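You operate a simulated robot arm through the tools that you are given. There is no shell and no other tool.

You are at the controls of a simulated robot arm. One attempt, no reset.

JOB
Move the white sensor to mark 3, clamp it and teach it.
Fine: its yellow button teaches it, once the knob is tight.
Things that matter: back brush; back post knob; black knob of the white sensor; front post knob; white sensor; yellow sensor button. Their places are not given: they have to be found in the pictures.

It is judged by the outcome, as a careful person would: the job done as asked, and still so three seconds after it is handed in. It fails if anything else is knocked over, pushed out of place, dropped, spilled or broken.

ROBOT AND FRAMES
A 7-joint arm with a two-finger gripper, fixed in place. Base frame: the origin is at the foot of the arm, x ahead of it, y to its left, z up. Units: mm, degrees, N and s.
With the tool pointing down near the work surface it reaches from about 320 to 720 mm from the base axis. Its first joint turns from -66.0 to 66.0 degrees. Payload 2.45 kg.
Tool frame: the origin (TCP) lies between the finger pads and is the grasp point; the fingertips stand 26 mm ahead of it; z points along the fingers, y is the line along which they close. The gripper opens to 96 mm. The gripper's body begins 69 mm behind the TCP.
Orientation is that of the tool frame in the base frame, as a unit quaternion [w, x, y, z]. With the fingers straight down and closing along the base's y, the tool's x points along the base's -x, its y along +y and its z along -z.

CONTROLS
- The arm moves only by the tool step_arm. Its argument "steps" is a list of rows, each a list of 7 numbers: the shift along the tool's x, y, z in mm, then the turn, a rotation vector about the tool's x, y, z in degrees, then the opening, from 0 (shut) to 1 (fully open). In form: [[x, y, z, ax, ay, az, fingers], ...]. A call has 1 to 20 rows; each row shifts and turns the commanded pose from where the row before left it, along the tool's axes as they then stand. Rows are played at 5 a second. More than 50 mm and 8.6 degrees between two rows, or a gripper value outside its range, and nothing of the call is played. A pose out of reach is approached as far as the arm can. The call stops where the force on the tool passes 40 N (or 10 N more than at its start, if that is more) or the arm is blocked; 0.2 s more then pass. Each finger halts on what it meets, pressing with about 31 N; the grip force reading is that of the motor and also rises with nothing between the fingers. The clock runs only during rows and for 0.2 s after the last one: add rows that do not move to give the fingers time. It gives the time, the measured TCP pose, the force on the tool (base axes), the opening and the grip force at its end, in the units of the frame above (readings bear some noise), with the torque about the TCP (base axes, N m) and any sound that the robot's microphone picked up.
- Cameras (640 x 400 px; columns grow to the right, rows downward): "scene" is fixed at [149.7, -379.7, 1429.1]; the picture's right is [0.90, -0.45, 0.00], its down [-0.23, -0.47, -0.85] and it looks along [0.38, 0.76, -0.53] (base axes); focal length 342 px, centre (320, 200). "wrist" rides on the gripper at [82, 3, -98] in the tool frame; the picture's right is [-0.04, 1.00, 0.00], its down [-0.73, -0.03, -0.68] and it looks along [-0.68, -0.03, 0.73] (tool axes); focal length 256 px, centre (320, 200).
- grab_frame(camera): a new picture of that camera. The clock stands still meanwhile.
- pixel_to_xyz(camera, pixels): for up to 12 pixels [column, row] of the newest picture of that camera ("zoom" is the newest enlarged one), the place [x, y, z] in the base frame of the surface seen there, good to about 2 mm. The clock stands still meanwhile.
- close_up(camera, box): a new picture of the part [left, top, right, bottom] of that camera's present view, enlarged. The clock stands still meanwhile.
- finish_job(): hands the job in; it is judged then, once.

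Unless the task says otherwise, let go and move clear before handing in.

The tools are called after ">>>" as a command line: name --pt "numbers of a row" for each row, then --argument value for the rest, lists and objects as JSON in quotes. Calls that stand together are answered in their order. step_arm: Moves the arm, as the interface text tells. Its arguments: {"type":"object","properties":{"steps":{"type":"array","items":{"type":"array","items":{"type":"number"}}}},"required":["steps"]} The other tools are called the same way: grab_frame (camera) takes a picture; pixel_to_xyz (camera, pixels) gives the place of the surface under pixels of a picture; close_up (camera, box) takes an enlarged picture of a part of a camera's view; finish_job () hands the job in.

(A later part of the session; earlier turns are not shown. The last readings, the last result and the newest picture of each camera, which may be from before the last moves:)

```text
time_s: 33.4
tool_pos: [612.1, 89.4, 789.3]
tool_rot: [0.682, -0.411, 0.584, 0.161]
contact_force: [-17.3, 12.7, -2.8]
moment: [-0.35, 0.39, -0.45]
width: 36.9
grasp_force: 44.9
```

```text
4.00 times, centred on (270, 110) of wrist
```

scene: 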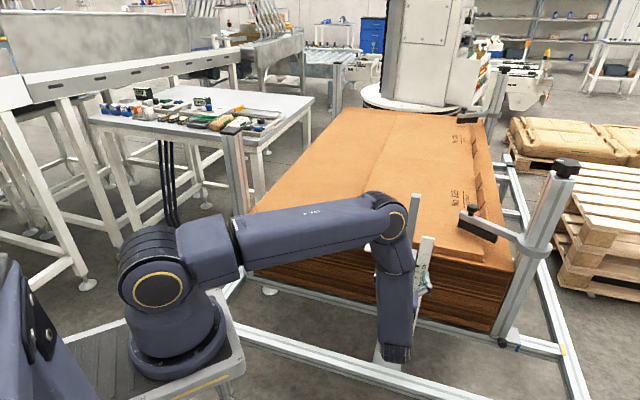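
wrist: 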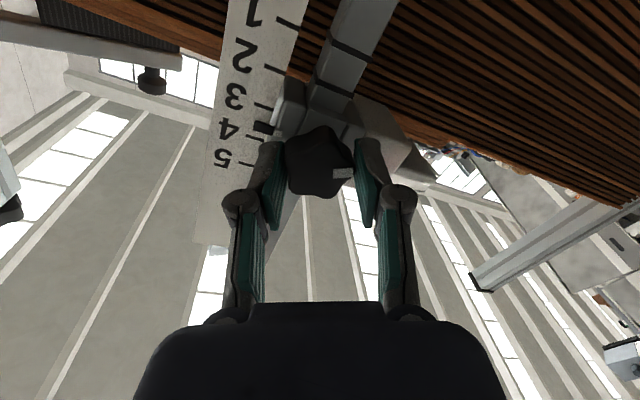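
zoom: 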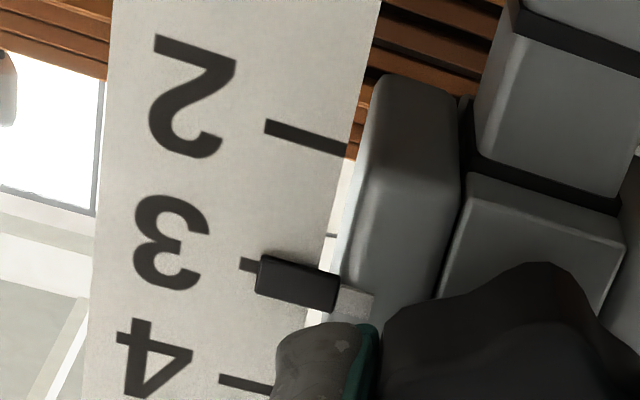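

The pointer is now on mark 3 to within about half a millimetre in both views. I'll tighten by turning the knob clockwise (positive about tool z) in small steps, watching the load.

>>> step_arm --pt "0 0 0 0 0 4 0" --pt "0 0 0 0 0 4 0" --pt "0 0 0 0 0 4 0" --pt "0 0 0 0 0 4 0" --pt "0 0 0 0 0 4 0" --pt "0 0 0 0 0 0 0"

>>> close_up --camera "scene" --box '[390, 250, 422, 284]'

>>> close_up --camera "wrist" --box '[220, 80, 400, 200]'

```text
time_s: 34.8
tool_pos: [612.6, 88.7, 788.5]
tool_rot: [0.644, -0.302, 0.646, 0.277]
contact_force: [-15.1, 11.9, -1.0]
moment: [0.77, -0.72, -0.3]
width: 37.2
grasp_force: 44.6
```

```text
11.76 times, centred on (406, 267) of scene
```

zoom: 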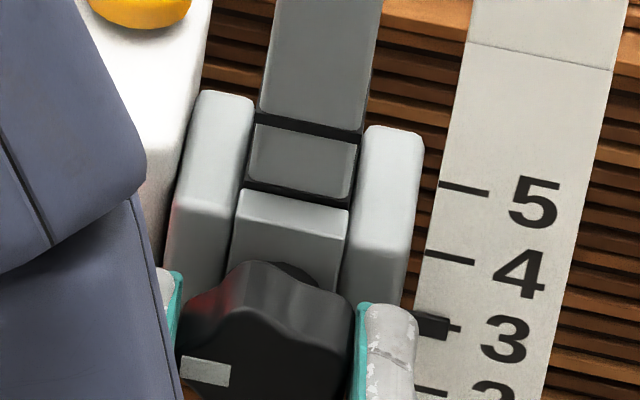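

```text
3.33 times, centred on (310, 140) of wrist
```

zoom: 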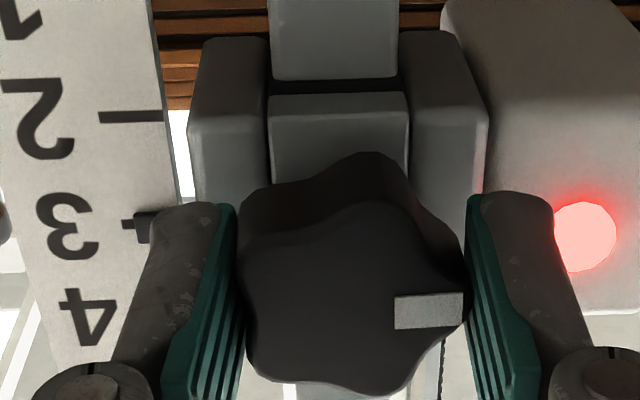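

The roll is back near zero, the knob's index still sits against the pad, and the pointer stays on 3. There is no torque about the knob axis yet, so I'll keep tightening.

>>> step_arm --pt "0 0 0 0 0 4 0" --pt "0 0 0 0 0 4 0" --pt "0 0 0 0 0 4 0" --pt "0 0 0 0 0 4 0" --pt "0 0 0 0 0 0 0"

>>> grab_frame --camera "wrist"

>>> close_up --camera "scene" --box '[390, 250, 422, 284]'

```text
time_s: 36.0
tool_pos: [612.2, 88.6, 789.7]
tool_rot: [0.6, -0.208, 0.682, 0.363]
contact_force: [-5.3, 7.7, -2.0]
moment: [-0.18, -0.58, -0.5]
width: 38.1
grasp_force: 45.3
```

```text
taken
```

wrist: 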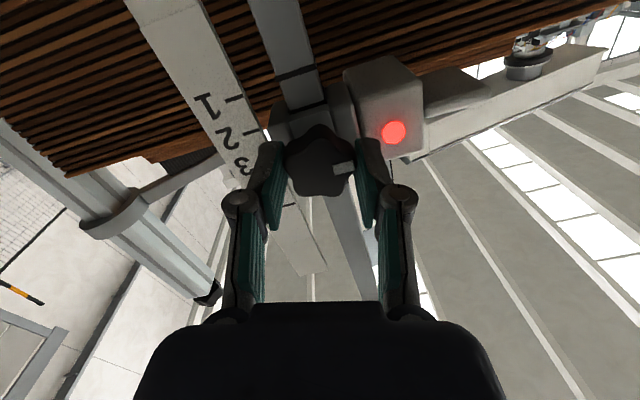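

```text
11.76 times, centred on (406, 267) of scene
```

zoom: 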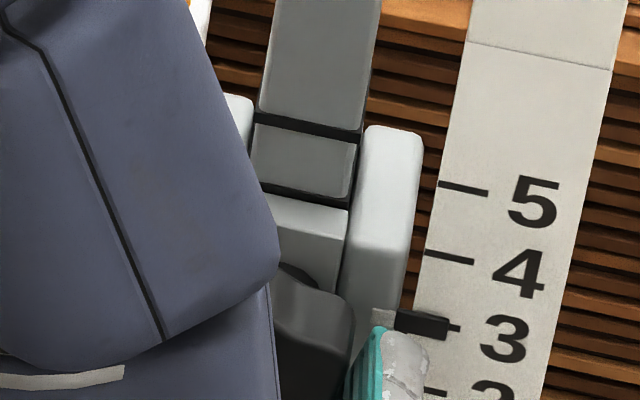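

The roll is +15° and a reaction torque of about 0.55 N·m has appeared against the turn, with the fingers spread to 38.1 mm, so the clamp is biting. I'll turn slightly further to make sure it is tight.

>>> step_arm --pt "0 0 0 0 0 3 0" --pt "0 0 0 0 0 0 0"

>>> close_up --camera "wrist" --box '[240, 90, 400, 210]'

```text
time_s: 36.6
tool_pos: [613.7, 88.2, 789.9]
tool_rot: [0.59, -0.19, 0.688, 0.378]
contact_force: [1.0, 6.1, -2.7]
moment: [-0.32, -0.51, -0.71]
width: 38.3
grasp_force: 44.7
```

```text
3.33 times, centred on (320, 150) of wrist
```

zoom: 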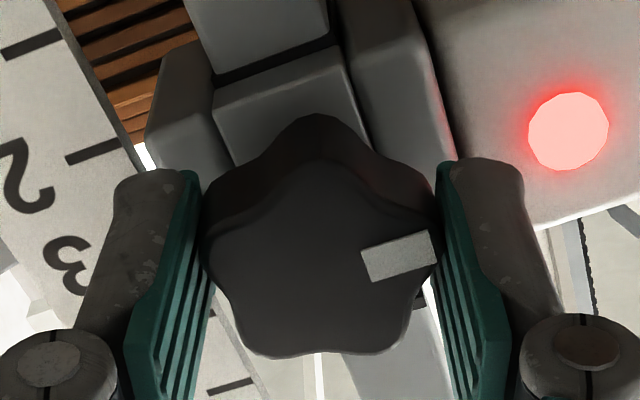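

The knob index is back at about its original angle relative to the bracket, and the pads are at their holding limit at roughly 0.6 N·m. I'll test the clamp by pressing gently downward while still holding.

>>> step_arm --pt "0.95 -0.3 0 0 0 0 0" --pt "0.95 -0.3 0 0 0 0 0" --pt "0 0 0 0 0 0 0"

>>> close_up --camera "scene" --box '[390, 250, 422, 284]'

```text
time_s: 37.4
tool_pos: [613.4, 88.2, 787.6]
tool_rot: [0.591, -0.19, 0.687, 0.379]
contact_force: [3.0, -1.6, 3.6]
moment: [0.26, -0.58, -0.42]
width: 38.1
grasp_force: 44.9
```

```text
11.76 times, centred on (406, 267) of scene
```

zoom: 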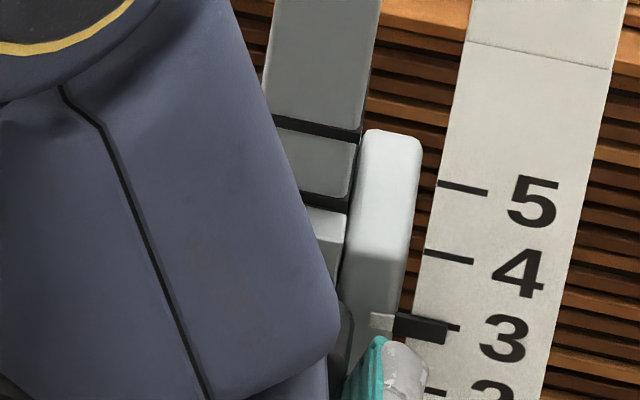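

After pressing 2 mm the pointer moved down by about 1 mm, from (423,325) to (421,329), with only a few N. I'll ease back up the same amount to see whether that was flex or slip.

>>> step_arm --pt "-0.95 0.3 0 0 0 0 0" --pt "-0.95 0.3 0 0 0 0 0" --pt "0 0 0 0 0 0 0"

>>> close_up --camera "scene" --box '[390, 250, 422, 284]'

>>> close_up --camera "wrist" --box '[200, 60, 400, 210]'

```text
time_s: 38.2
tool_pos: [613.4, 87.9, 787.8]
tool_rot: [0.59, -0.191, 0.688, 0.378]
contact_force: [11.0, -0.8, -2.4]
moment: [-0.25, 0.0, -1.02]
width: 38.2
grasp_force: 45.1
```

```text
11.76 times, centred on (406, 267) of scene
```

zoom: 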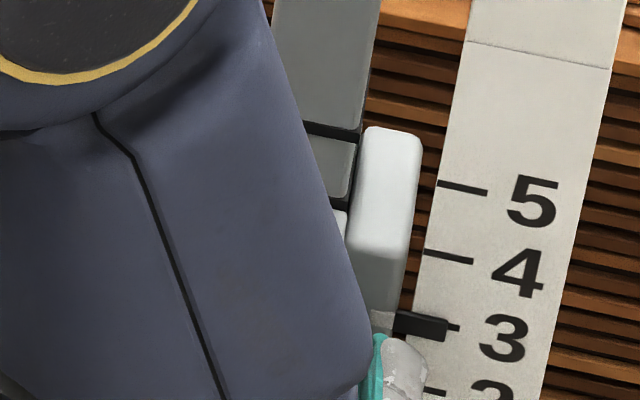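

```text
2.67 times, centred on (300, 135) of wrist
```

zoom: 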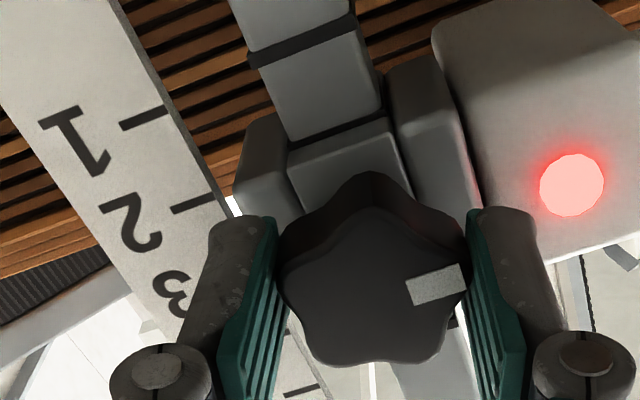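

The pointer came back up about 1 mm, to within about 1 mm of mark 3. For a consistent comparison, I'll retake the same close-up box I used when the pointer was on 5.

>>> close_up --camera "scene" --box '[370, 220, 450, 290]'

>>> grab_frame --camera "scene"

```text
5.71 times, centred on (410, 255) of scene
```

zoom: 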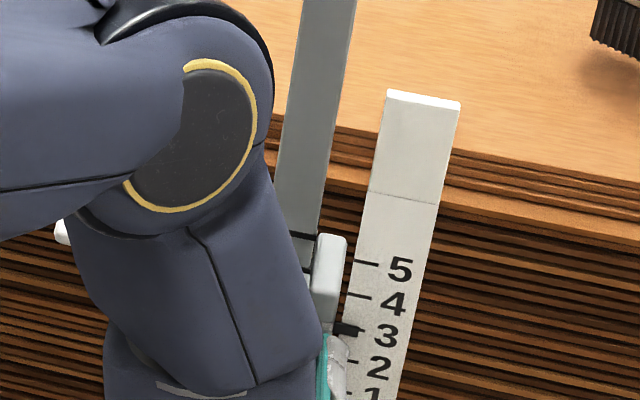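

```text
taken
```

scene: 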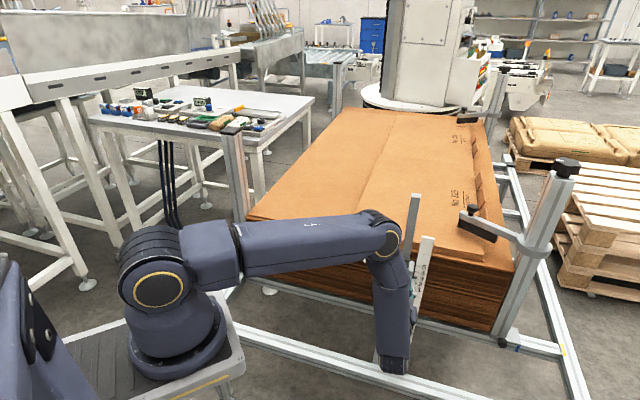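

I need to know whether the clamp really holds. I'll press down 3 mm while watching the force, then compare the pointer.

>>> step_arm --pt "0.95 -0.3 0 0 0 0 0" --pt "0.95 -0.3 0 0 0 0 0" --pt "0.95 -0.3 0 0 0 0 0"

>>> close_up --camera "scene" --box '[390, 250, 422, 284]'

```text
time_s: 39.0
tool_pos: [613.5, 88.2, 787.9]
tool_rot: [0.591, -0.191, 0.686, 0.379]
contact_force: [4.1, -8.3, 6.7]
moment: [0.16, -0.25, -0.2]
width: 38.2
grasp_force: 45.2
```

```text
11.76 times, centred on (406, 267) of scene
```

zoom: 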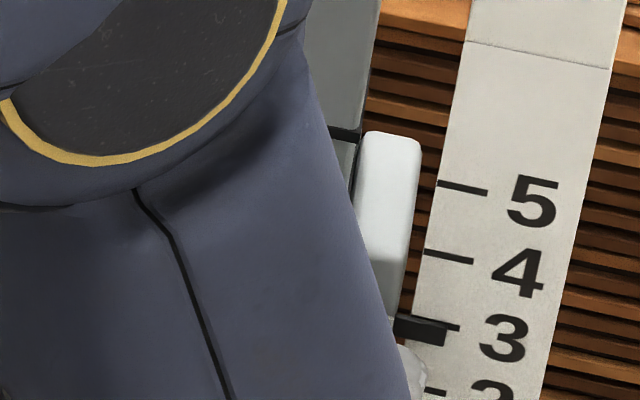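

The resistance rose only to about 9 N and the pointer moved about 1 mm. I'll go back up, slightly past the start, to centre it on the mark and gauge how firmly the clamp holds.

>>> step_arm --pt "-0.95 0.3 0 0 0 0 0" --pt "-0.95 0.3 0 0 0 0 0" --pt "-0.95 0.3 0 0 0 0 0" --pt "-0.95 0.3 0 0 0 0 0" --pt "-0.95 0.3 0 0 0 0 0" --pt "0 0 0 0 0 0 0"

>>> close_up --camera "scene" --box '[390, 250, 422, 284]'

>>> close_up --camera "wrist" --box '[200, 60, 400, 210]'

```text
time_s: 40.4
tool_pos: [613.1, 87.4, 790.1]
tool_rot: [0.589, -0.19, 0.688, 0.378]
contact_force: [12.3, -6.7, -9.2]
moment: [-1.1, 0.93, -0.8]
width: 37.9
grasp_force: 44.6
```

```text
11.76 times, centred on (406, 267) of scene
```

zoom: 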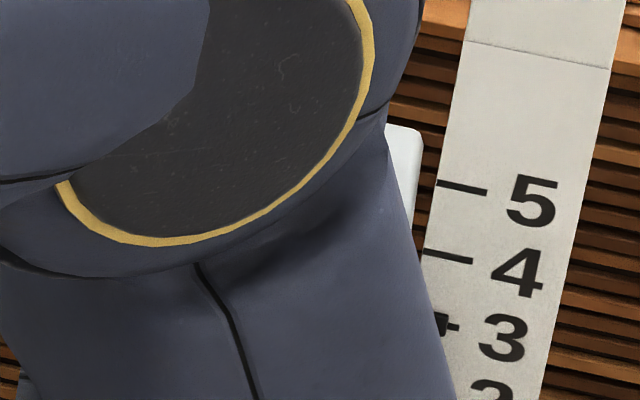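

```text
2.67 times, centred on (300, 135) of wrist
```

zoom: 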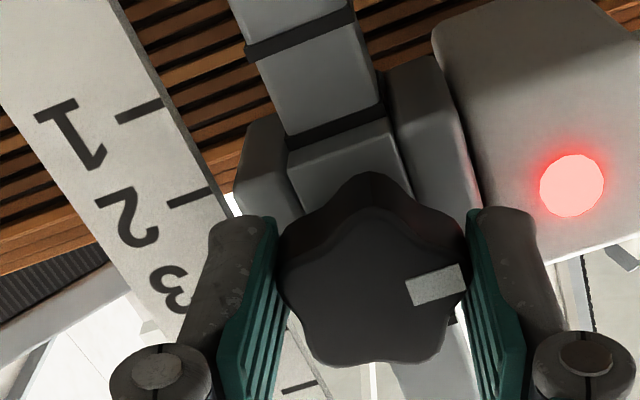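

The sensor moved only about 1.5 mm while the load swung from +7 to −9 N, so it is held but I can't yet say how firmly. I'll pull up 3 mm more and compare the scale marks in the wrist view.

>>> step_arm --pt "-0.95 0.3 0 0 0 0 0" --pt "-0.95 0.3 0 0 0 0 0" --pt "-0.95 0.3 0 0 0 0 0"

>>> close_up --camera "wrist" --box '[200, 60, 400, 210]'

>>> close_up --camera "scene" --box '[390, 250, 422, 284]'

```text
time_s: 41.2
tool_pos: [613.2, 88.2, 792.2]
tool_rot: [0.589, -0.19, 0.688, 0.379]
contact_force: [6.4, -9.2, -11.2]
moment: [-0.93, 0.68, -1.1]
width: 38.0
grasp_force: 44.9
```

```text
2.67 times, centred on (300, 135) of wrist
```

zoom: 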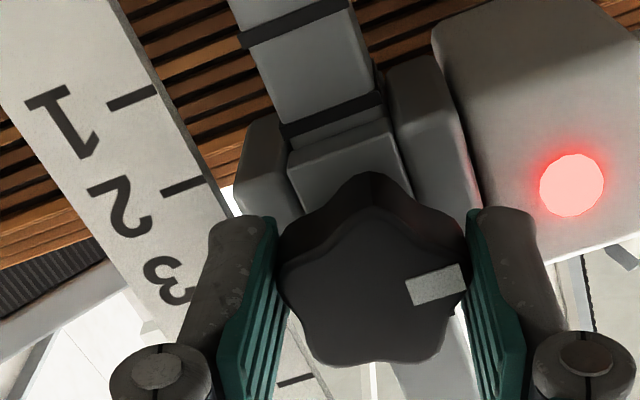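

```text
11.76 times, centred on (406, 267) of scene
```

zoom: 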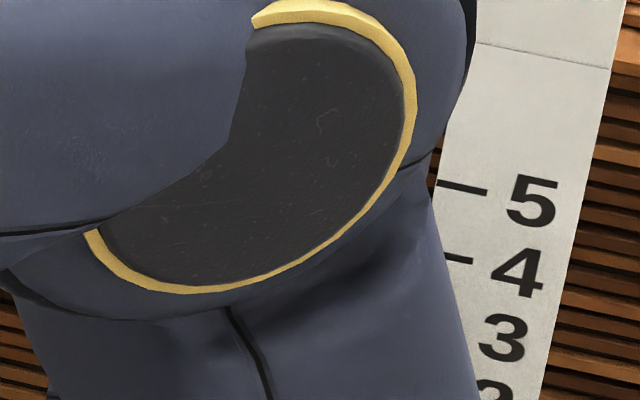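

The scale shifted about 3 mm in the wrist view under only about 11 N, so the clamp holds weakly and the pointer now sits roughly 2.5–3 mm above mark 3. Before more tightening I'll check where the arm's links are.

>>> grab_frame --camera "scene"

>>> pixel_to_xyz --camera "scene" --pixels '[[390, 245], [400, 275], [395, 320], [400, 355], [330, 245], [410, 250], [415, 280], [405, 235]]'

```text
taken
```

scene: 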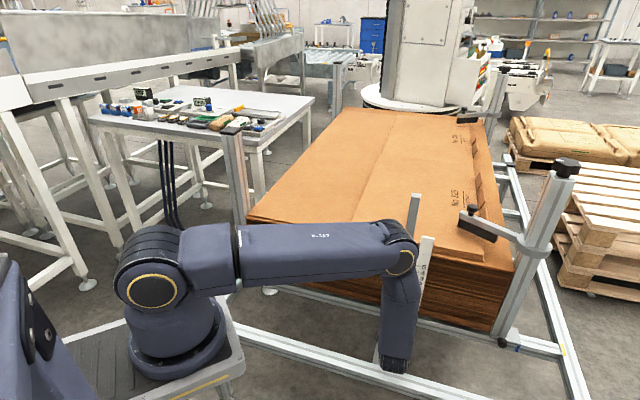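

```text
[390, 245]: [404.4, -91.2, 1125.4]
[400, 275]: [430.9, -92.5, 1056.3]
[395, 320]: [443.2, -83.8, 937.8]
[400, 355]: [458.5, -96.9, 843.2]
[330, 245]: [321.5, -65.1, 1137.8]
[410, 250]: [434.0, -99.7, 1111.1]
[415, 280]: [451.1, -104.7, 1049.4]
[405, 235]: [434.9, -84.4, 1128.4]
```

The arm's links are well clear. I'll first bring the pointer back to mark 3, aiming for mark 1 at about (139,112) in this wrist view, and then tighten more.

>>> step_arm --pt "0.95 -0.3 0 0 0 0 0" --pt "0.95 -0.3 0 0 0 0 0" --pt "0.95 -0.3 0 0 0 0 0" --pt "0.95 -0.3 0 0 0 0 0" --pt "0 0 0 0 0 0 0"

>>> close_up --camera "wrist" --box '[200, 60, 400, 210]'

>>> close_up --camera "scene" --box '[390, 250, 422, 284]'

```text
time_s: 42.4
tool_pos: [612.6, 87.6, 790.3]
tool_rot: [0.59, -0.19, 0.687, 0.379]
contact_force: [-1.0, -14.9, -4.4]
moment: [0.63, -0.66, -1.07]
width: 38.0
grasp_force: 45.1
```

```text
2.67 times, centred on (300, 135) of wrist
```

zoom: 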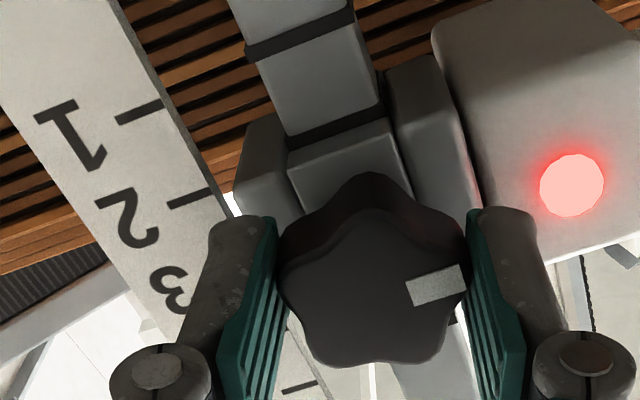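

```text
11.76 times, centred on (406, 267) of scene
```

zoom: 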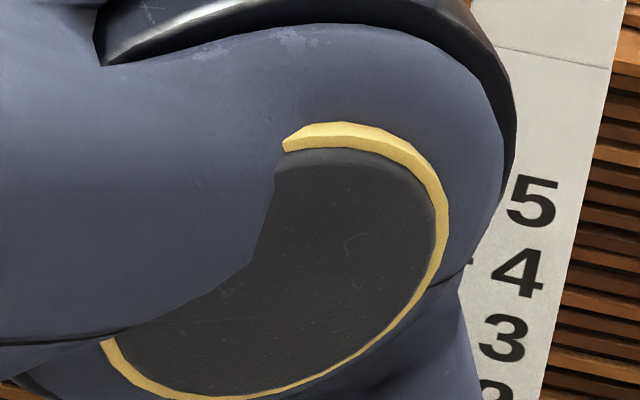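

Mark 1 is back at (138,112), so the pointer is on 3 again. Rather than let go of a weakly held sensor, I'll keep turning clockwise with the fingers closed, so the pads reseat on the next lobes while still carrying it.

>>> step_arm --pt "0 0 0 0 0 4 0" --pt "0 0 0 0 0 4 0" --pt "0 0 0 0 0 4 0" --pt "0 0 0 0 0 0 0"

>>> close_up --camera "wrist" --box '[200, 60, 400, 210]'

```text
time_s: 43.4
tool_pos: [613.9, 86.9, 790.5]
tool_rot: [0.549, -0.116, 0.703, 0.437]
contact_force: [14.6, -17.0, -1.8]
moment: [-0.53, -0.28, -0.53]
width: 37.8
grasp_force: 44.6
```

```text
2.67 times, centred on (300, 135) of wrist
```

zoom: 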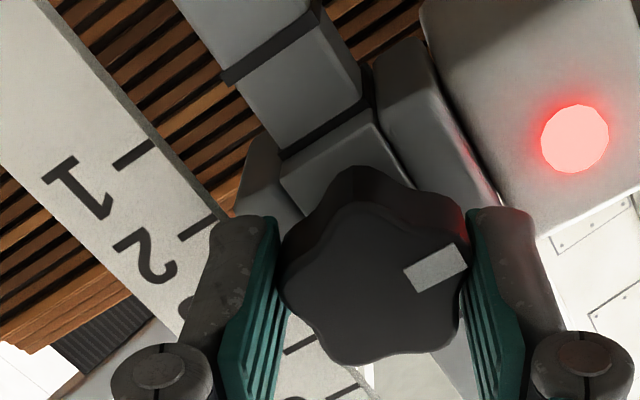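

The knob again lags behind the fingers and the reaction torque is about 0.56 N·m. I'll continue until the pads seat on the next flat and load it fully.

>>> step_arm --pt "0 0 0 0 0 4 0" --pt "0 0 0 0 0 4 0" --pt "0 0 0 0 0 4 0" --pt "0 0 0 0 0 0 0"

>>> close_up --camera "wrist" --box '[200, 60, 400, 210]'

```text
time_s: 44.4
tool_pos: [614.0, 87.3, 789.2]
tool_rot: [0.499, -0.041, 0.712, 0.492]
contact_force: [19.4, -15.8, -4.9]
moment: [-1.12, 0.04, -0.67]
width: 37.2
grasp_force: 45.4
```

```text
2.67 times, centred on (300, 135) of wrist
```

zoom: 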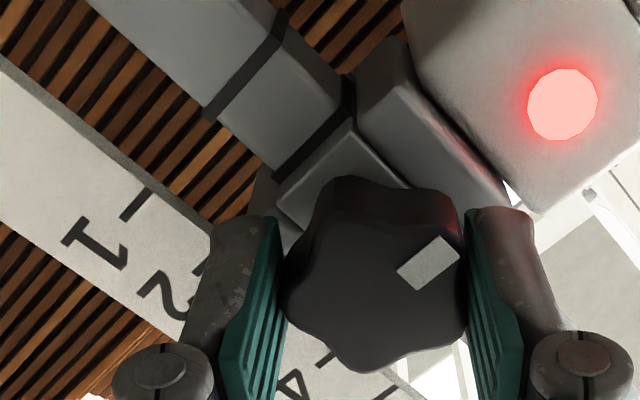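

The pads have now reseated (width 37.2, index lobe at (428,262)), and the torque reached about 0.7 N·m. I'll keep turning in this seat.

>>> step_arm --pt "0 0 0 0 0 4 0" --pt "0 0 0 0 0 4 0" --pt "0 0 0 0 0 0 0"

>>> close_up --camera "wrist" --box '[200, 60, 400, 210]'

```text
time_s: 45.2
tool_pos: [612.5, 88.7, 790.1]
tool_rot: [0.462, 0.008, 0.714, 0.527]
contact_force: [14.1, -12.0, -7.6]
moment: [-0.7, 0.0, -0.77]
width: 37.8
grasp_force: 44.5
```

```text
2.67 times, centred on (300, 135) of wrist
```

zoom: 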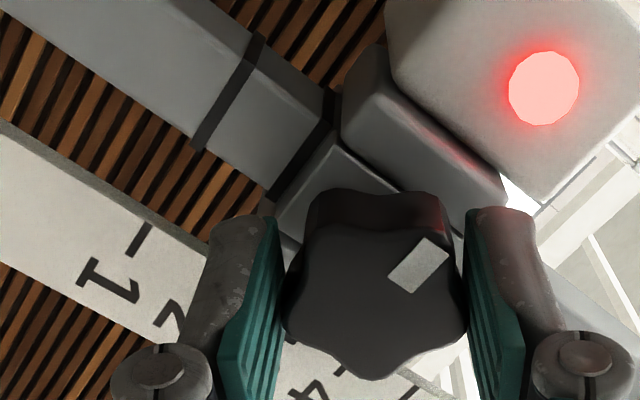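

The knob stays at about +4° relative to the bracket however far I turn, so it has reached its stop. I'll repeat the slide test now, pressing 3 mm down in one go.

>>> step_arm --pt "0.65 -0.76 0 0 0 0 0" --pt "0.65 -0.76 0 0 0 0 0" --pt "0.65 -0.76 0 0 0 0 0"

>>> close_up --camera "wrist" --box '[200, 60, 400, 210]'

```text
time_s: 46.0
tool_pos: [612.7, 87.6, 787.5]
tool_rot: [0.463, 0.007, 0.712, 0.528]
contact_force: [8.7, -11.6, 0.3]
moment: [0.2, -0.33, -0.38]
width: 37.9
grasp_force: 45.1
```

```text
2.67 times, centred on (300, 135) of wrist
```

zoom: 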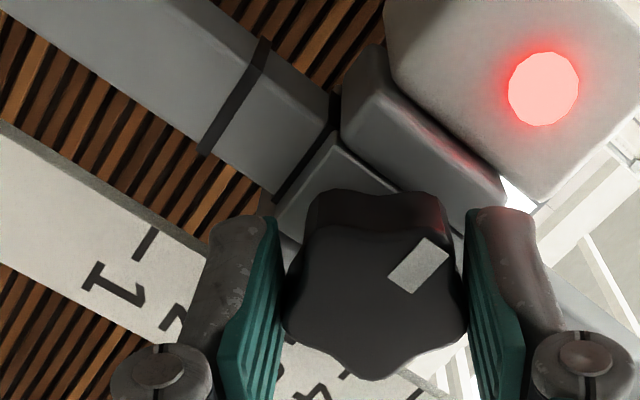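

The sensor still slides with almost no force at this stop, so the clockwise end is not the tight end, or it isn't enough. With the grip reseated at +49° of roll I now have room to turn the knob about 60° the other way. I'll do that in steps and watch for torque and friction.

>>> step_arm --pt "0 0 0 0 0 -4 0" --pt "0 0 0 0 0 -4 0" --pt "0 0 0 0 0 -4 0" --pt "0 0 0 0 0 -4 0" --pt "0 0 0 0 0 -4 0" --pt "0 0 0 0 0 -4 0" --pt "0 0 0 0 0 -4 0" --pt "0 0 0 0 0 -4 0" --pt "0 0 0 0 0 0 0"

>>> close_up --camera "wrist" --box '[200, 60, 400, 210]'

```text
time_s: 48.0
tool_pos: [613.5, 87.8, 786.3]
tool_rot: [0.591, -0.19, 0.687, 0.378]
contact_force: [15.1, -9.0, 1.4]
moment: [-0.58, 0.59, -0.62]
width: 38.2
grasp_force: 44.4
```

```text
2.67 times, centred on (300, 135) of wrist
```

zoom: 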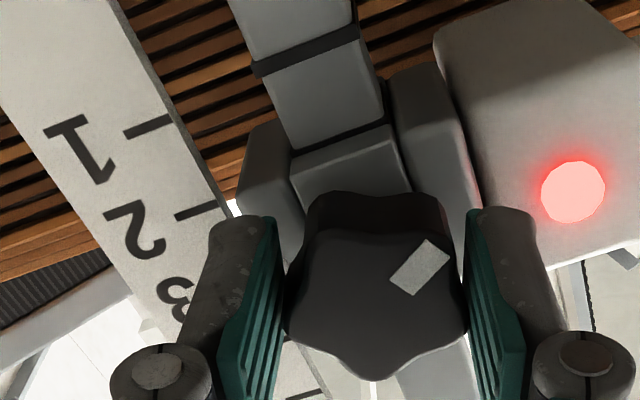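

The knob follows the fingers freely this way (index at about −27° now, no torque about its axis). I'll continue counterclockwise.

>>> step_arm --pt "0 0 0 0 0 -4 0" --pt "0 0 0 0 0 -4 0" --pt "0 0 0 0 0 -4 0" --pt "0 0 0 0 0 -4 0" --pt "0 0 0 0 0 -4 0" --pt "0 0 0 0 0 -4 0" --pt "0 0 0 0 0 -4 0" --pt "0 0 0 0 0 -4 0" --pt "0 0 0 0 0 0 0"

>>> close_up --camera "wrist" --box '[200, 60, 400, 210]'

>>> close_up --camera "scene" --box '[370, 220, 450, 290]'

```text
time_s: 50.0
tool_pos: [613.8, 87.6, 786.3]
tool_rot: [0.671, -0.373, 0.608, 0.2]
contact_force: [28.7, -3.7, 2.0]
moment: [-0.73, 0.72, -1.0]
width: 38.0
grasp_force: 44.7
```

```text
2.67 times, centred on (300, 135) of wrist
```

zoom: 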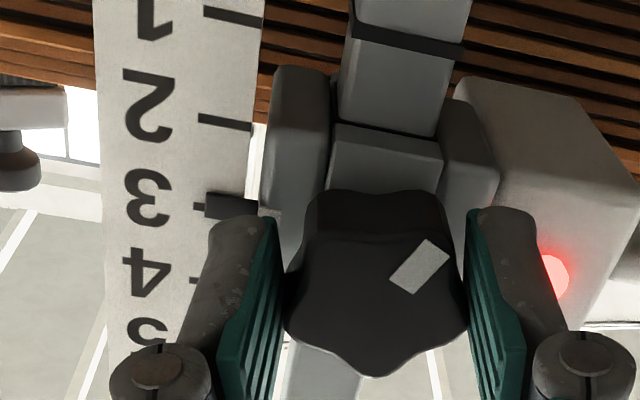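

```text
5.71 times, centred on (410, 255) of scene
```

zoom: 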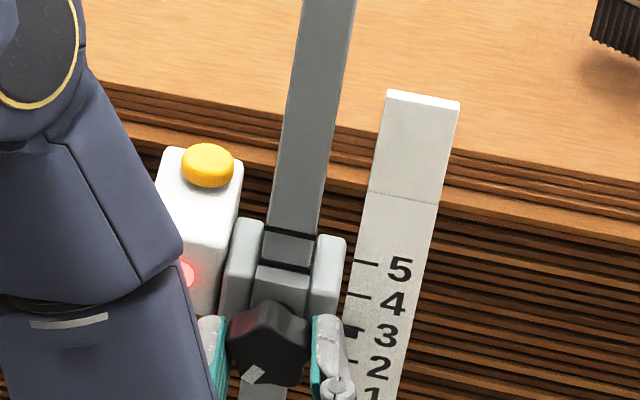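

At about −58° the knob still turns freely with no torque. I'll test how easily the sensor slides here, pulling up 3 mm, to compare with the clockwise end.

>>> step_arm --pt "-0.96 -0.26 0 0 0 0 0" --pt "-0.96 -0.26 0 0 0 0 0" --pt "-0.96 -0.26 0 0 0 0 0"

>>> close_up --camera "scene" --box '[370, 220, 450, 290]'

>>> close_up --camera "wrist" --box '[200, 60, 400, 210]'

```text
time_s: 50.8
tool_pos: [612.8, 87.5, 788.4]
tool_rot: [0.671, -0.372, 0.609, 0.2]
contact_force: [21.8, -6.1, -9.4]
moment: [0.36, -0.41, -1.02]
width: 38.0
grasp_force: 45.6
```

```text
5.71 times, centred on (410, 255) of scene
```

zoom: 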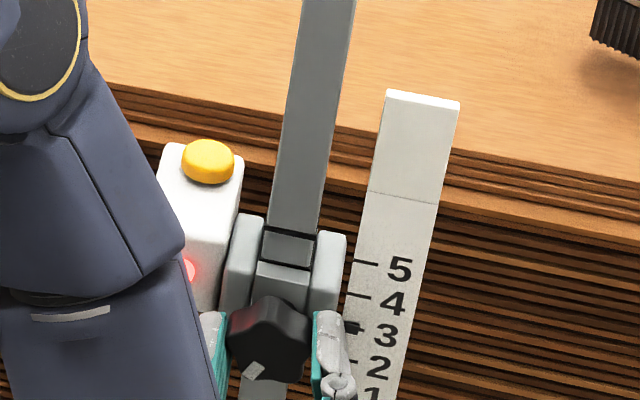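

```text
2.67 times, centred on (300, 135) of wrist
```

zoom: 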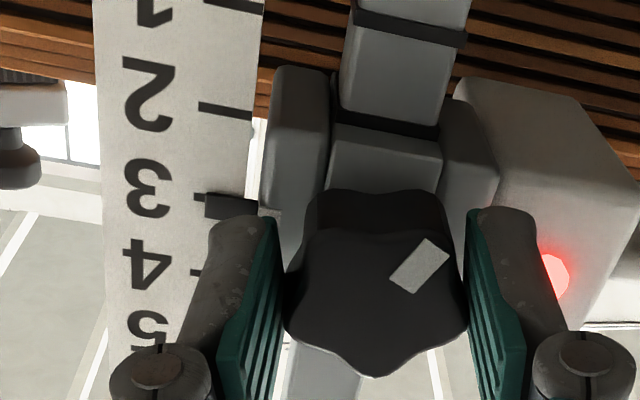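

The sliding effort here matches the clockwise end, so those tests are dominated by sideways grip load. The knob turns freely counterclockwise and stops firmly clockwise, so clockwise is the tight direction. I'll turn it back clockwise to the stop while keeping hold.

>>> step_arm --pt "0 0 0 0 0 4 0" --pt "0 0 0 0 0 4 0" --pt "0 0 0 0 0 4 0" --pt "0 0 0 0 0 4 0" --pt "0 0 0 0 0 4 0" --pt "0 0 0 0 0 4 0" --pt "0 0 0 0 0 4 0" --pt "0 0 0 0 0 4 0" --pt "0 0 0 0 0 4 0" --pt "0 0 0 0 0 4 0" --pt "0 0 0 0 0 4 0" --pt "0 0 0 0 0 4 0" --pt "0 0 0 0 0 4 0" --pt "0 0 0 0 0 0 0"

>>> close_up --camera "wrist" --box '[200, 60, 400, 210]'

```text
time_s: 53.8
tool_pos: [613.1, 87.8, 789.8]
tool_rot: [0.515, -0.068, 0.71, 0.475]
contact_force: [3.5, -13.5, -7.7]
moment: [0.2, -0.21, -1.04]
width: 38.0
grasp_force: 44.3
```

```text
2.67 times, centred on (300, 135) of wrist
```

zoom: 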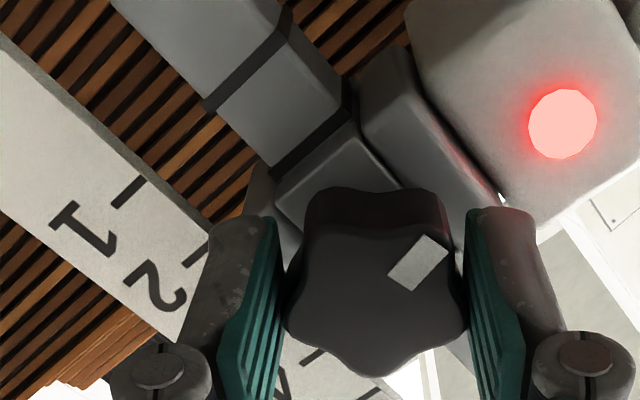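

The knob is at about −8° with no torque yet. I'll go on in small steps and read the torque at each one to find exactly where it bites.

>>> step_arm --pt "0 0 0 0 0 4 0" --pt "0 0 0 0 0 2 0"

>>> step_arm --pt "0 0 0 0 0 3 0"

>>> step_arm --pt "0 0 0 0 0 3 0"

>>> step_arm --pt "0 0 0 0 0 3 0"

>>> close_up --camera "wrist" --box '[200, 60, 400, 210]'

```text
time_s: 54.4
tool_pos: [613.3, 87.6, 790.6]
tool_rot: [0.49, -0.031, 0.712, 0.502]
contact_force: [0.1, -13.3, -2.3]
moment: [0.44, -0.43, -1.03]
width: 37.8
grasp_force: 44.6
```

```text
time_s: 54.8
tool_pos: [613.0, 88.3, 791.0]
tool_rot: [0.476, -0.012, 0.713, 0.515]
contact_force: [1.5, -13.9, -1.5]
moment: [0.41, -0.41, -0.87]
width: 37.8
grasp_force: 44.7
```

```text
time_s: 55.2
tool_pos: [613.6, 88.7, 790.1]
tool_rot: [0.463, 0.006, 0.713, 0.526]
contact_force: [2.5, -14.0, -0.9]
moment: [0.51, -0.49, -0.92]
width: 37.8
grasp_force: 45.2
```

```text
time_s: 55.6
tool_pos: [612.6, 88.1, 790.3]
tool_rot: [0.448, 0.024, 0.713, 0.539]
contact_force: [3.5, -11.0, -1.4]
moment: [-0.4, -0.46, -0.3]
width: 37.9
grasp_force: 44.8
```

```text
2.67 times, centred on (300, 135) of wrist
```

zoom: 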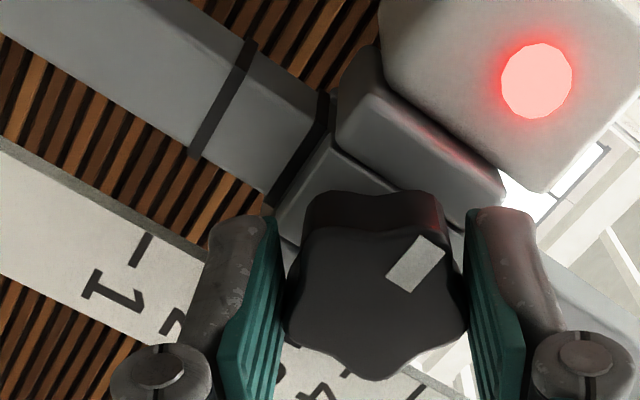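

The torque jumps from 0 to about 0.6 N·m within 3°, so there is a firm stop at about +5° from where the knob started. I'll relieve the sideways load by 1.5 mm and repeat the slide test pressed into this stop.

>>> step_arm --pt "-0.6 -0.46 0 0 0 0 0" --pt "-0.6 -0.46 0 0 0 2 0" --pt "0 0 0 0 0 0 0"

>>> close_up --camera "wrist" --box '[200, 60, 400, 210]'

>>> step_arm --pt "-0.6 0.79 0 0 0 0 0" --pt "-0.6 0.79 0 0 0 0 0" --pt "-0.6 0.79 0 0 0 0 0"

>>> close_up --camera "wrist" --box '[200, 60, 400, 210]'

```text
time_s: 56.4
tool_pos: [613.0, 88.6, 789.7]
tool_rot: [0.437, 0.036, 0.712, 0.548]
contact_force: [-4.8, -5.1, -3.0]
moment: [-0.31, -0.27, -0.45]
width: 37.7
grasp_force: 44.6
```

```text
2.67 times, centred on (300, 135) of wrist
```

zoom: 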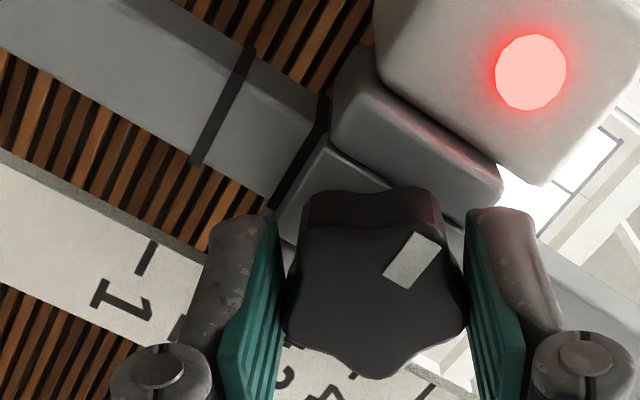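

```text
time_s: 57.2
tool_pos: [613.2, 88.3, 792.1]
tool_rot: [0.437, 0.037, 0.714, 0.546]
contact_force: [-2.3, 3.3, -14.2]
moment: [-0.76, 0.72, -0.04]
width: 37.8
grasp_force: 45.5
```

```text
2.67 times, centred on (300, 135) of wrist
```

zoom: 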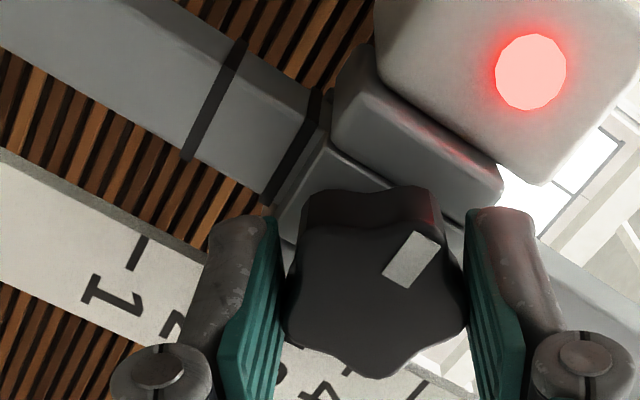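

At the stop the sensor needed about 14 N to move upward. For comparison I'll loosen 20° and push down 3 mm to see the loose friction.

>>> step_arm --pt "0 0 0 0 0 -5 0" --pt "0 0 0 0 0 -5 0" --pt "0 0 0 0 0 -5 0" --pt "0 0 0 0 0 -5 0" --pt "0 0 0 0 0 0 0"

>>> close_up --camera "wrist" --box '[200, 60, 400, 210]'

>>> step_arm --pt "0.83 -0.56 0 0 0 0 0" --pt "0.83 -0.56 0 0 0 0 0" --pt "0.83 -0.56 0 0 0 0 0"

>>> close_up --camera "wrist" --box '[200, 60, 400, 210]'

```text
time_s: 58.4
tool_pos: [613.3, 87.9, 794.3]
tool_rot: [0.527, -0.088, 0.707, 0.464]
contact_force: [-14.4, 4.0, -3.3]
moment: [-0.72, 0.7, 0.38]
width: 37.9
grasp_force: 44.6
```

```text
2.67 times, centred on (300, 135) of wrist
```

zoom: 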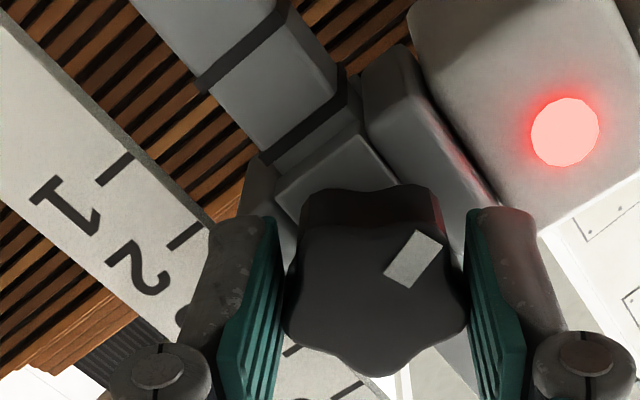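

```text
time_s: 59.2
tool_pos: [614.9, 87.4, 790.6]
tool_rot: [0.527, -0.087, 0.708, 0.462]
contact_force: [-13.6, 11.2, -5.0]
moment: [0.43, -0.44, -0.7]
width: 38.1
grasp_force: 44.9
```

```text
2.67 times, centred on (300, 135) of wrist
```

zoom: 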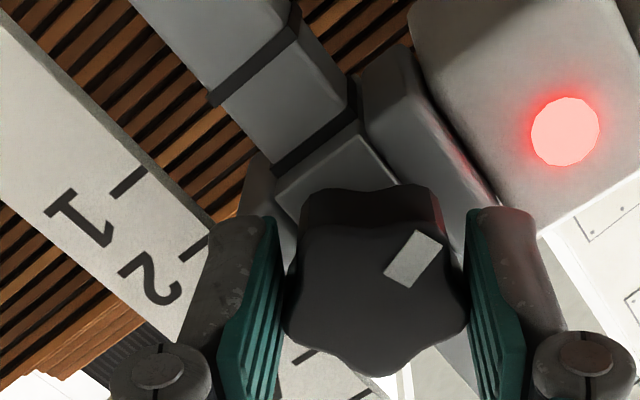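

That settles it: when loosened the sensor popped up and then slid with no resistance, while at the clockwise stop it held against more than 10 N. So the clockwise stop is tight. Now, with the knob loose and held, I'll check the pointer to place it exactly on 3 before the final tightening.

>>> close_up --camera "scene" --box '[390, 250, 422, 284]'

>>> grab_frame --camera "wrist"

```text
11.76 times, centred on (406, 267) of scene
```

zoom: 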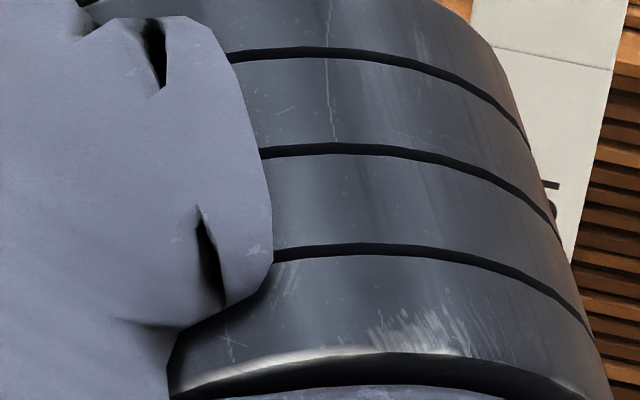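

```text
taken
```

wrist: 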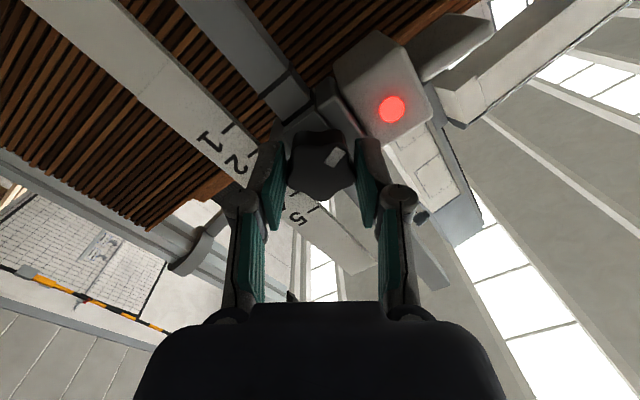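

The elbow and finger hide the pointer at this roll. I'll tighten back to the stop, let go so the clamp holds it, and regrip at a roll where the pointer is visible.

>>> step_arm --pt "0 0 0 0 0 5 0" --pt "0 0 0 0 0 5 0" --pt "0 0 0 0 0 5 0" --pt "0 0 0 0 0 5 0" --pt "0 0 0 0 0 4 0" --pt "0 0 0 0 0 0 0"

>>> close_up --camera "wrist" --box '[200, 60, 400, 210]'

```text
time_s: 60.6
tool_pos: [613.6, 86.4, 790.2]
tool_rot: [0.419, 0.062, 0.711, 0.562]
contact_force: [-6.7, 8.8, -1.6]
moment: [-0.3, -0.39, 0.4]
width: 37.8
grasp_force: 44.8
```

```text
2.67 times, centred on (300, 135) of wrist
```

zoom: 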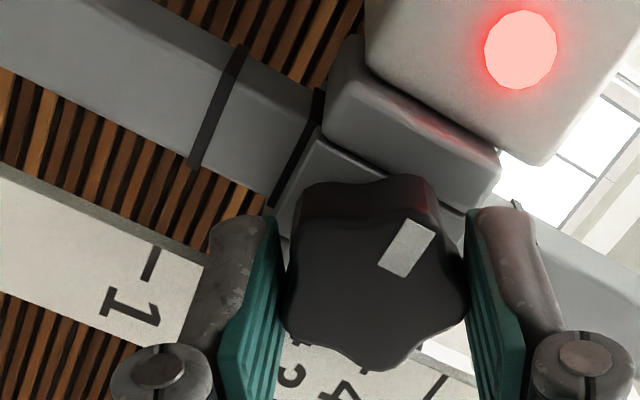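

The torque is up again at the stop. Now I'll open the fingers a little and see whether the sensor stays put.

>>> step_arm --pt "0 0 0 0 0 0 0.62" --pt "0 0 0 0 0 0 0.62" --pt "0 0 0 0 0 0 0.62" --pt "0 0 0 0 0 0 0.62"

>>> close_up --camera "wrist" --box '[200, 60, 400, 210]'

```text
time_s: 61.6
tool_pos: [612.8, 87.0, 790.2]
tool_rot: [0.419, 0.061, 0.71, 0.562]
contact_force: [0.6, -0.4, 0.1]
moment: [-0.02, 0.0, 0.03]
width: 59.6
grasp_force: 0.0
```

```text
2.67 times, centred on (300, 135) of wrist
```

zoom: 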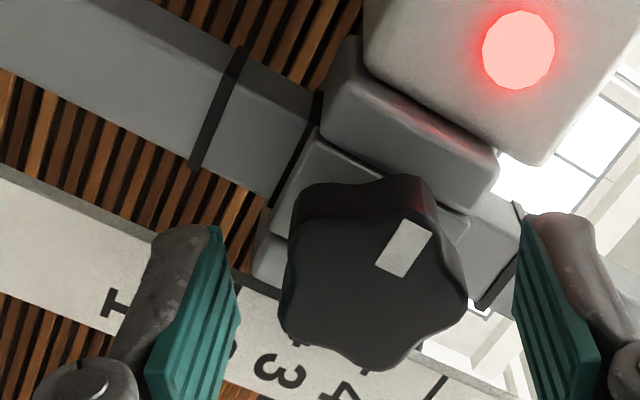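

Released, the sensor stays where it is, so the clamp holds its weight. I'll roll the open gripper back to about +4°, in line with the knob, to regain the views.

>>> step_arm --pt "0 0 0 0 0 -6 0.62" --pt "0 0 0 0 0 -6 0.62" --pt "0 0 0 0 0 -6 0.62" --pt "0 0 0 0 0 -6 0.62" --pt "0 0 0 0 0 -6 0.62" --pt "0 0 0 0 0 -6 0.62" --pt "0 0 0 0 0 -6 0.62" --pt "0 0 0 0 0 -6 0.62" --pt "0 0 0 0 0 -6 0.62" --pt "0 0 0 0 0 0 0.62" --pt "0 0 0 0 0 0 0.62"

>>> close_up --camera "wrist" --box '[200, 60, 400, 210]'

>>> close_up --camera "scene" --box '[390, 250, 422, 284]'

>>> grab_frame --camera "scene"

```text
time_s: 64.0
tool_pos: [613.9, 88.4, 789.8]
tool_rot: [0.629, -0.267, 0.662, 0.309]
contact_force: [-0.3, 0.9, -0.3]
moment: [0.0, -0.04, 0.0]
width: 59.6
grasp_force: 0.0
```

```text
2.67 times, centred on (300, 135) of wrist
```

zoom: 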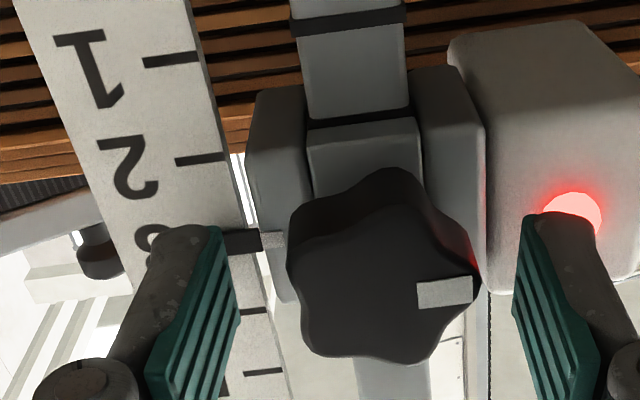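

```text
11.76 times, centred on (406, 267) of scene
```

zoom: 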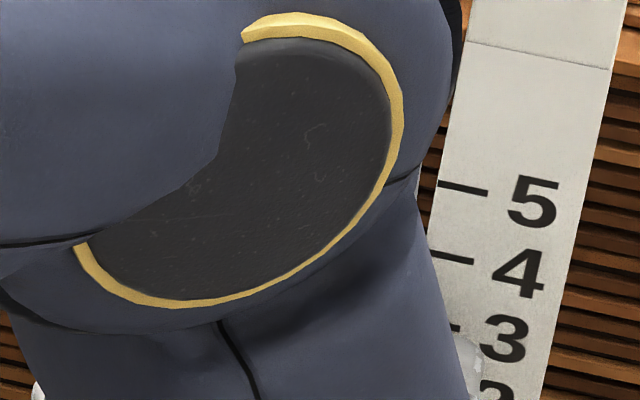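

```text
taken
```

scene: 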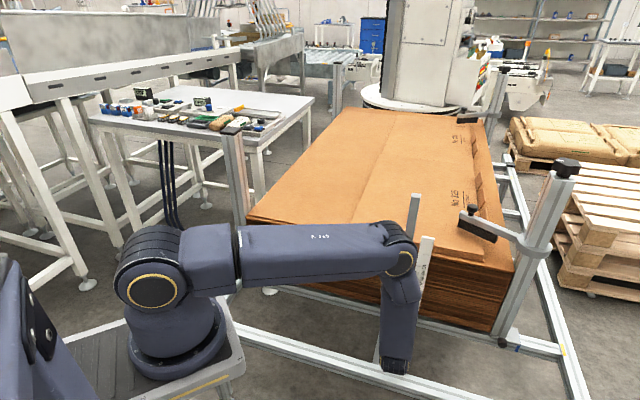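

The sensor sits steady. I'll back off 40 mm for an unobstructed wrist view of the pointer.

>>> step_arm --pt "0 0 -10 0 0 0 0.8" --pt "0 0 -10 0 0 0 1" --pt "0 0 -10 0 0 0 1" --pt "0 0 -10 0 0 0 1" --pt "0 0 0 0 0 0 1"

>>> close_up --camera "wrist" --box '[220, 60, 400, 180]'

>>> close_up --camera "scene" --box '[390, 250, 422, 284]'

```text
time_s: 65.2
tool_pos: [587.2, 57.5, 790.4]
tool_rot: [0.629, -0.268, 0.661, 0.31]
contact_force: [-0.4, 0.5, 1.6]
moment: [0.02, 0.0, 0.01]
width: 95.9
grasp_force: 0.1
```

```text
3.33 times, centred on (310, 120) of wrist
```

zoom: 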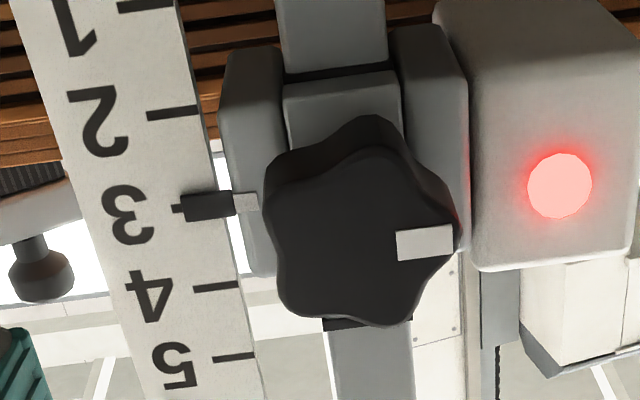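

```text
11.76 times, centred on (406, 267) of scene
```

zoom: 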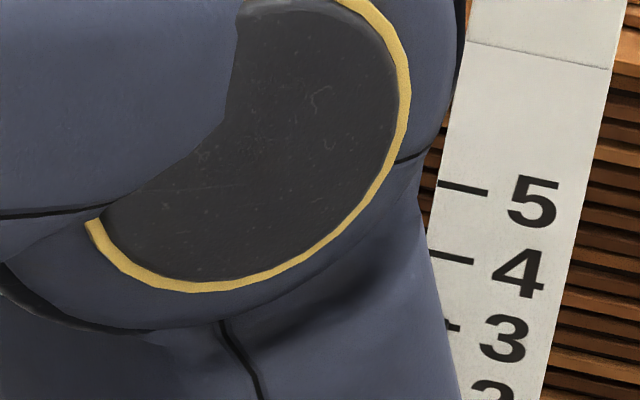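

The unobstructed wrist view shows the pointer at (207,206) and the mark 3 line at (207,204), so it is on mark 3 within about 0.5 mm and the clamp holds it there. Next I'll close the fingers, move up and over in front of the sensor, and locate the button.

>>> step_arm --pt "0 0 -10 0 0 -4.6 1" --pt "0 0 -10 0 0 0 1" --pt "-18 4 0 0 0 0 0.5" --pt "-18 4 0 0 0 0 0" --pt "-18 6 0 0 0 0 0" --pt "-18 8 0 0 0 0 0" --pt "-18 8 0 0 0 0 0" --pt "-18 8 0 0 0 0 0" --pt "0 8 0 0 5 0 0" --pt "0 0 0 0 5 0 0" --pt "0 0 0 0 5 0 0" --pt "0 0 0 0 5 0 0" --pt "0 0 0 0 5 0 0" --pt "0 0 0 0 0 0 0" --pt "0 0 0 0 0 0 0"

>>> grab_frame --camera "wrist"

>>> grab_frame --camera "scene"

```text
time_s: 68.4
tool_pos: [540.6, 75.5, 898.1]
tool_rot: [0.484, -0.349, 0.773, 0.214]
contact_force: [0.1, -0.1, 0.3]
moment: [0.0, 0.03, -0.02]
width: 0.0
grasp_force: 28.5
```

```text
taken
```

wrist: 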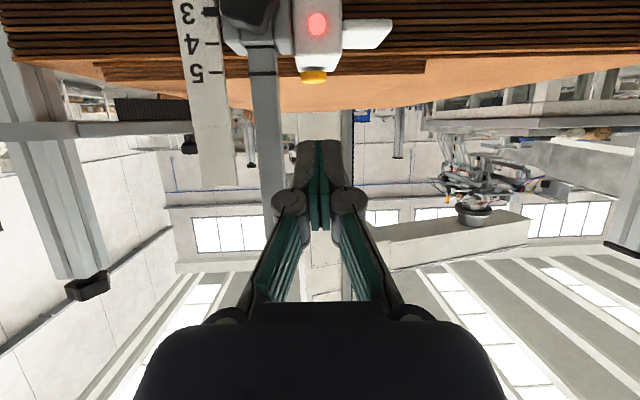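

```text
taken
```

scene: 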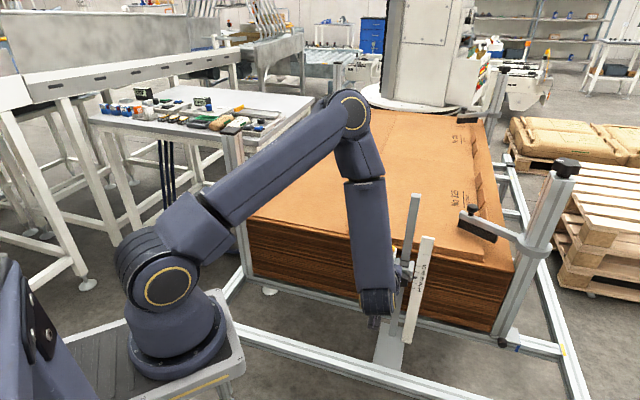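

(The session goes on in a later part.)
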